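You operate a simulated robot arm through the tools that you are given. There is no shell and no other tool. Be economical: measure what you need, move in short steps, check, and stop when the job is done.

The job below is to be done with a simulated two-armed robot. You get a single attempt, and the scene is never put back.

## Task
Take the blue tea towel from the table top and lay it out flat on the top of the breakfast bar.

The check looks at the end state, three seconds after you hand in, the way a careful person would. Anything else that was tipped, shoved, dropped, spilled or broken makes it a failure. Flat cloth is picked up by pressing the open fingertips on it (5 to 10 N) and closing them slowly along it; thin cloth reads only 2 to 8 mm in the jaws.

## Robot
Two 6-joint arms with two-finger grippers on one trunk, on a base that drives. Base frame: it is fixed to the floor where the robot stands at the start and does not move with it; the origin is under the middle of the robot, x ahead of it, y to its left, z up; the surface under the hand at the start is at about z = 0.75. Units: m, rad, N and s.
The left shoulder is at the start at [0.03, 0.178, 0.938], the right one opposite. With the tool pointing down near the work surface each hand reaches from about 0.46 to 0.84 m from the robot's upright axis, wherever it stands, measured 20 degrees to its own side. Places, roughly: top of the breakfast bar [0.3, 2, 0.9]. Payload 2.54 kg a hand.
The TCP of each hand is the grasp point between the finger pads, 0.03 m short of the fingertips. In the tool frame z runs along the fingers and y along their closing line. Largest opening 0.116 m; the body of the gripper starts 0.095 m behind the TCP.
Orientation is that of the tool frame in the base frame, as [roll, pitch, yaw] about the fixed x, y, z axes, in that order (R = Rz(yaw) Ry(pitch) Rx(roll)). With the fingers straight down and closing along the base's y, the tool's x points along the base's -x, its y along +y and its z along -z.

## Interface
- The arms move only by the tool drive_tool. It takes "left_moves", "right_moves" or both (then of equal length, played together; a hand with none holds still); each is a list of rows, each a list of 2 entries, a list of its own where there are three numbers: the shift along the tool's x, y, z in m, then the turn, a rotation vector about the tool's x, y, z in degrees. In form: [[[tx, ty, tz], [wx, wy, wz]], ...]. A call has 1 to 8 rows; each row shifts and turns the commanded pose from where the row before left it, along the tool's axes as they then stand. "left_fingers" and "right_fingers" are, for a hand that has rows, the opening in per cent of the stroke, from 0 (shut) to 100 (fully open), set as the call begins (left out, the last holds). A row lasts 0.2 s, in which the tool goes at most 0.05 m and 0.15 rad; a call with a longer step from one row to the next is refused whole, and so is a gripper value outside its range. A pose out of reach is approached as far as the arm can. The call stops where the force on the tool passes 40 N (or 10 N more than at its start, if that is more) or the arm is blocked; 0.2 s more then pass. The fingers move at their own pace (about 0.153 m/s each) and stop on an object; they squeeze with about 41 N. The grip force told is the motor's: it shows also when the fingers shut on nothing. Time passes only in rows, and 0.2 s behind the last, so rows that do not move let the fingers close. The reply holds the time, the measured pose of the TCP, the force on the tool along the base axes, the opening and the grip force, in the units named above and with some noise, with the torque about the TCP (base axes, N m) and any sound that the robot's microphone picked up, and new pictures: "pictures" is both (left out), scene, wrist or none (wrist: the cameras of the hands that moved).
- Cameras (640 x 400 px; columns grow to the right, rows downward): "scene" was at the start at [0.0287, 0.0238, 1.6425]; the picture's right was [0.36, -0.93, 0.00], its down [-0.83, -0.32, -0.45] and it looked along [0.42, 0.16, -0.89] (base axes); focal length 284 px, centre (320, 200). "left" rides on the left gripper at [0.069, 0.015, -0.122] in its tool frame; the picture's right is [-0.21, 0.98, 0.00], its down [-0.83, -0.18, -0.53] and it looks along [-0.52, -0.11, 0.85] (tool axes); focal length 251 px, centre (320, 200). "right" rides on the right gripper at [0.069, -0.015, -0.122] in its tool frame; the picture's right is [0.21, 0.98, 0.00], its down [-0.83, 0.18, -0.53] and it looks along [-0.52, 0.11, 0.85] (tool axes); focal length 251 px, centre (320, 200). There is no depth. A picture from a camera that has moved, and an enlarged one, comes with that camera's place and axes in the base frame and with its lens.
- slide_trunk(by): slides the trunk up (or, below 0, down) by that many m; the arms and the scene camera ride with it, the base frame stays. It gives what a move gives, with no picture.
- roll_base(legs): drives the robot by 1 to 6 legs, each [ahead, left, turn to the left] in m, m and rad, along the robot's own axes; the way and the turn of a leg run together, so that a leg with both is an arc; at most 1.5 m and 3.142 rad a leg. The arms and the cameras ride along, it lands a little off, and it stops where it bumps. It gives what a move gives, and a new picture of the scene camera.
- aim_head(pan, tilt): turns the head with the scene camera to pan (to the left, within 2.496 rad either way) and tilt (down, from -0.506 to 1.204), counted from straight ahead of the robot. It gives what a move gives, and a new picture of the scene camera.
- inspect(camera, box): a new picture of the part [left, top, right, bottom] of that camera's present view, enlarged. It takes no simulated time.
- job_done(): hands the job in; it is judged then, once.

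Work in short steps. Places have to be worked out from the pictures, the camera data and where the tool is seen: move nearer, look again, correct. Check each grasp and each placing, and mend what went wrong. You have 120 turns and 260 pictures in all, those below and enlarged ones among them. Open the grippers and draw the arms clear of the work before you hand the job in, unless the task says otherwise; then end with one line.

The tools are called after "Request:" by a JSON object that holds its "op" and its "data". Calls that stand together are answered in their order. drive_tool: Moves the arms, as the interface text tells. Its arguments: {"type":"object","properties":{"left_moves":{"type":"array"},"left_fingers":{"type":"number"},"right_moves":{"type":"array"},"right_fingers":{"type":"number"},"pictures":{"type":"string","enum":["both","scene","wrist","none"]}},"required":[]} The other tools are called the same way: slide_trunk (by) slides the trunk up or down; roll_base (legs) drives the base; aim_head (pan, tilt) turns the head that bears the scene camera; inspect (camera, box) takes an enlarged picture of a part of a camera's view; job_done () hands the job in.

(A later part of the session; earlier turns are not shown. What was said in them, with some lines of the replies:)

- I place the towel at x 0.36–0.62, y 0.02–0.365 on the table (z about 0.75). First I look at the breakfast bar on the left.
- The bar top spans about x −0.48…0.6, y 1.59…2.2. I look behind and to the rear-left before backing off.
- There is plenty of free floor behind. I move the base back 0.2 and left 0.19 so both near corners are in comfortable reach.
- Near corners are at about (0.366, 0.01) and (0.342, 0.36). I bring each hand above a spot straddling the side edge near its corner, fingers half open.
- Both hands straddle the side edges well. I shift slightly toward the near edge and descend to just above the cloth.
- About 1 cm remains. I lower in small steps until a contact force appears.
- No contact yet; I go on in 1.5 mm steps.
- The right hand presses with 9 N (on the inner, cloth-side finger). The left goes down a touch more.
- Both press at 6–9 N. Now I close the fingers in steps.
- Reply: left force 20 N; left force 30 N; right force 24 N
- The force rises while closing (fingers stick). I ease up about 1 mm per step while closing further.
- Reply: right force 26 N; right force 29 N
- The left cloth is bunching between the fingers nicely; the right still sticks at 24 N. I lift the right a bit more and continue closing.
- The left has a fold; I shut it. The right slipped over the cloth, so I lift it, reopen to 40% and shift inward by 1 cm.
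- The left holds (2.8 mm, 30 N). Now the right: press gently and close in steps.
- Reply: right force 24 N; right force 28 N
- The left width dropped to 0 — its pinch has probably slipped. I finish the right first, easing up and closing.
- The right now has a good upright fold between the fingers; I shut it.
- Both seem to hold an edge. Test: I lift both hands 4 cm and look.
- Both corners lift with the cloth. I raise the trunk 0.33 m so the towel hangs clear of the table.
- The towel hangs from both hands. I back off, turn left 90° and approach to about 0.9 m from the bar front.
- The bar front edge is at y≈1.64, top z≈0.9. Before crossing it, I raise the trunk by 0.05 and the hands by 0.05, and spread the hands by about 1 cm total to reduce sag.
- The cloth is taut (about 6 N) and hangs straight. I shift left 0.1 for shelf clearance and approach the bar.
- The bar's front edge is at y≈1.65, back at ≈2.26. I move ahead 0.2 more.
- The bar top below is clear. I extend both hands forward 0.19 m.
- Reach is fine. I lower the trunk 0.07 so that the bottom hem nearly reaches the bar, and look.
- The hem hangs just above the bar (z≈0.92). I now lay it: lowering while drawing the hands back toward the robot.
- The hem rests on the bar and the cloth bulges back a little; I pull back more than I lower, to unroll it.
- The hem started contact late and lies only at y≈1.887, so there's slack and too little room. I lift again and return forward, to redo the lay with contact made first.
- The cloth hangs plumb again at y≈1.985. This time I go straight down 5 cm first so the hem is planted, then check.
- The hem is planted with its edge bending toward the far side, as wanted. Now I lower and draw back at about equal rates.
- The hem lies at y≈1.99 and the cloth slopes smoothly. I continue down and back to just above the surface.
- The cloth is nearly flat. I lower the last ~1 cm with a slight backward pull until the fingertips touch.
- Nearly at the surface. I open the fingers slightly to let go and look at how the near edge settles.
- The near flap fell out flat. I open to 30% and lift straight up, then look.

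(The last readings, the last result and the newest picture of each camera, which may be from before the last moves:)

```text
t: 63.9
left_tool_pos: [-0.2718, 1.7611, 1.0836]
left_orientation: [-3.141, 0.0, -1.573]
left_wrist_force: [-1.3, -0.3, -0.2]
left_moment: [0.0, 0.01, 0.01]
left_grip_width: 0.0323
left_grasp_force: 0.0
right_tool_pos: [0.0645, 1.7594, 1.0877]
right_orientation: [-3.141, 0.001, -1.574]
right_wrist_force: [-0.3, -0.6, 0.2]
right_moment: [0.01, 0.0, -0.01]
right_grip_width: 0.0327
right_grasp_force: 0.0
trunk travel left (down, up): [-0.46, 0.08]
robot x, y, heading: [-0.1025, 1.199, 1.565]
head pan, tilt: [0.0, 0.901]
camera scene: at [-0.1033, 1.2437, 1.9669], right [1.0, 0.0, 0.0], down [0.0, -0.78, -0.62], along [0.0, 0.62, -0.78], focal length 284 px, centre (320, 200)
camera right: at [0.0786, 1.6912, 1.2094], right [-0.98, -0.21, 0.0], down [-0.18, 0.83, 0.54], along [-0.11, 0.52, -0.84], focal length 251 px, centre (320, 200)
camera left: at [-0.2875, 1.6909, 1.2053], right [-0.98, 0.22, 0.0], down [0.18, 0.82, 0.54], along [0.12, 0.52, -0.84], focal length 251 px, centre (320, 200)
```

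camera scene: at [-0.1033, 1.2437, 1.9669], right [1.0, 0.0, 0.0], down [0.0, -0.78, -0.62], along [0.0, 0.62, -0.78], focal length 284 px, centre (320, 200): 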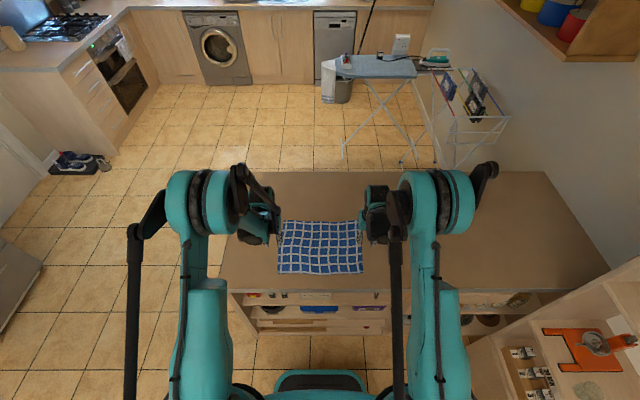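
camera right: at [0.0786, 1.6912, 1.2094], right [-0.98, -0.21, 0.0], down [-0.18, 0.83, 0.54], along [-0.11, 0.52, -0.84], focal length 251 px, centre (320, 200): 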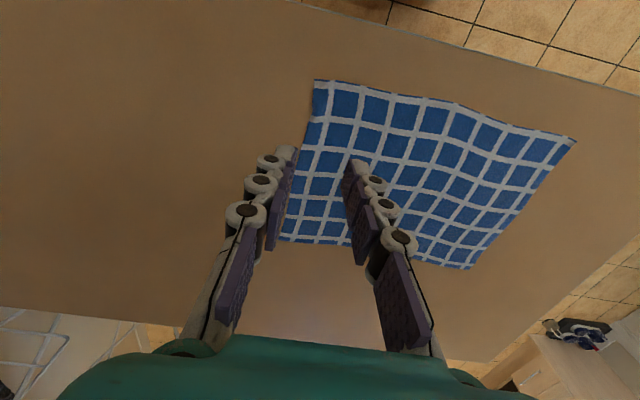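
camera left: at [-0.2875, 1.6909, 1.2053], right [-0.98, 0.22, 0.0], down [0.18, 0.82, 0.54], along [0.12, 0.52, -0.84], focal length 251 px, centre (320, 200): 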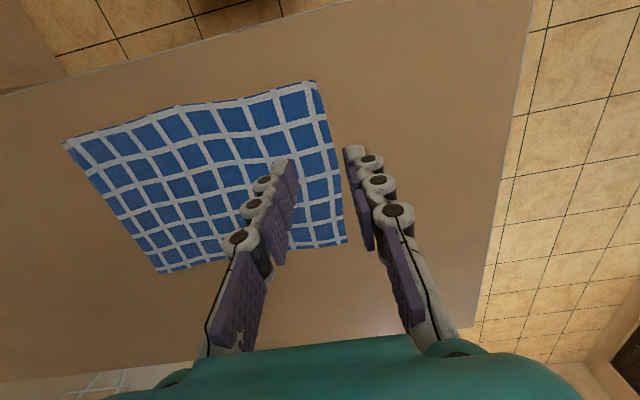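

The towel lies whole on the bar with a slight waviness. I back the base off to draw the arms clear, and inspect the cloth closely.

Request:
{"op": "roll_base", "data": {"legs": [[-0.45, 0, 0]]}}

Request:
{"op": "inspect", "data": {"camera": "scene", "box": [220, 90, 420, 215]}}

Request:
{"op": "inspect", "data": {"camera": "right", "box": [0, 0, 640, 400]}}

```text
t: 66.6
left_tool_pos: [-0.2702, 1.3206, 1.0825]
left_orientation: [3.14, 0.0, -1.577]
left_wrist_force: [-0.2, -0.5, -0.2]
left_moment: [-0.02, -0.03, -0.03]
left_grip_width: 0.0326
left_grasp_force: 0.0
right_tool_pos: [0.0647, 1.3199, 1.0854]
right_orientation: [-3.141, -0.001, -1.578]
right_wrist_force: [-0.3, 0.7, 0.3]
right_moment: [-0.01, -0.01, -0.01]
right_grip_width: 0.0326
right_grasp_force: 0.1
trunk travel left (down, up): [-0.46, 0.08]
robot x, y, heading: [-0.1035, 0.7603, 1.564]
head pan, tilt: [0.0, 0.901]
camera scene: at [-0.105, 0.8069, 1.9667], right [1.0, -0.01, 0.0], down [-0.01, -0.78, -0.62], along [0.0, 0.62, -0.78], focal length 284 px, centre (320, 200)
```

scene: 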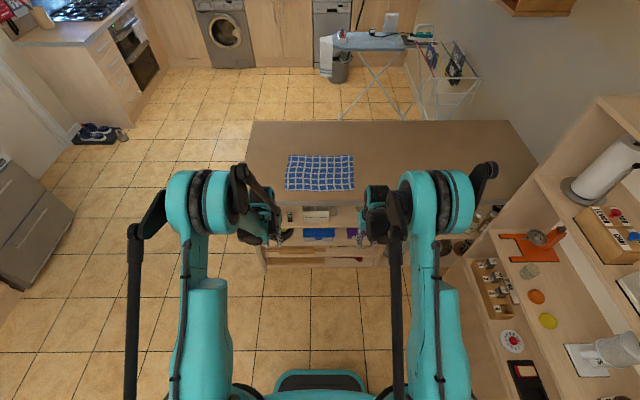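

```text
3.20 times, centred on (320, 152) of scene
camera zoom: at [-0.105, 0.8069, 1.9667], right [1.0, -0.01, 0.0], down [-0.01, -0.78, -0.62], along [0.0, 0.62, -0.78], focal length 908 px, centre (320, 352)
```

zoom: 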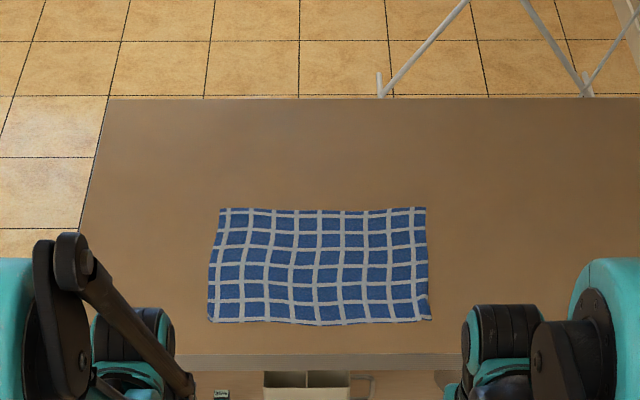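

```text
1.00 times, centred on (320, 200) of right (not enlarged: the box is as wide or as high as the picture)
camera zoom: at [0.0789, 1.2521, 1.2077], right [-0.98, -0.21, 0.0], down [-0.18, 0.83, 0.53], along [-0.11, 0.52, -0.85], focal length 251 px, centre (320, 200)
```

zoom: 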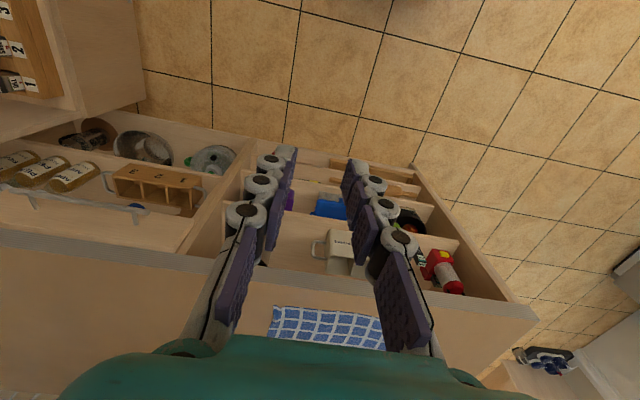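

The towel lies flat: about 0.35 × 0.25 m, unfolded and well inside the bar edges. I open the grippers fully before handing in.

Request:
{"op": "drive_tool", "data": {"left_moves": [[[0, 0, 0], [0, 0, 0]], [[0, 0, 0], [0, 0, 0]]], "right_moves": [[[0, 0, 0], [0, 0, 0]], [[0, 0, 0], [0, 0, 0]]], "left_fingers": 100, "right_fingers": 100, "pictures": "none"}}

Request:
{"op": "job_done", "data": {}}

```text
t: 67.2
left_tool_pos: [-0.2714, 1.3213, 1.0825]
left_orientation: [3.141, 0.001, -1.577]
left_wrist_force: [0.0, 0.5, -0.8]
left_moment: [0.02, 0.0, 0.0]
left_grip_width: 0.1162
left_grasp_force: 0.0
right_tool_pos: [0.0647, 1.3187, 1.0866]
right_orientation: [-3.141, 0.001, -1.579]
right_wrist_force: [0.3, -0.6, 0.6]
right_moment: [0.03, -0.01, 0.01]
right_grip_width: 0.1159
right_grasp_force: 0.0
trunk travel left (down, up): [-0.46, 0.08]
robot x, y, heading: [-0.1032, 0.7584, 1.563]
head pan, tilt: [0.0, 0.901]
```

```text
The job is handed in.
```

The blue tea towel is laid out flat and unfolded on top of the breakfast bar, with only slight waviness; the grippers are open, the arms are clear, and I saw nothing else disturbed.
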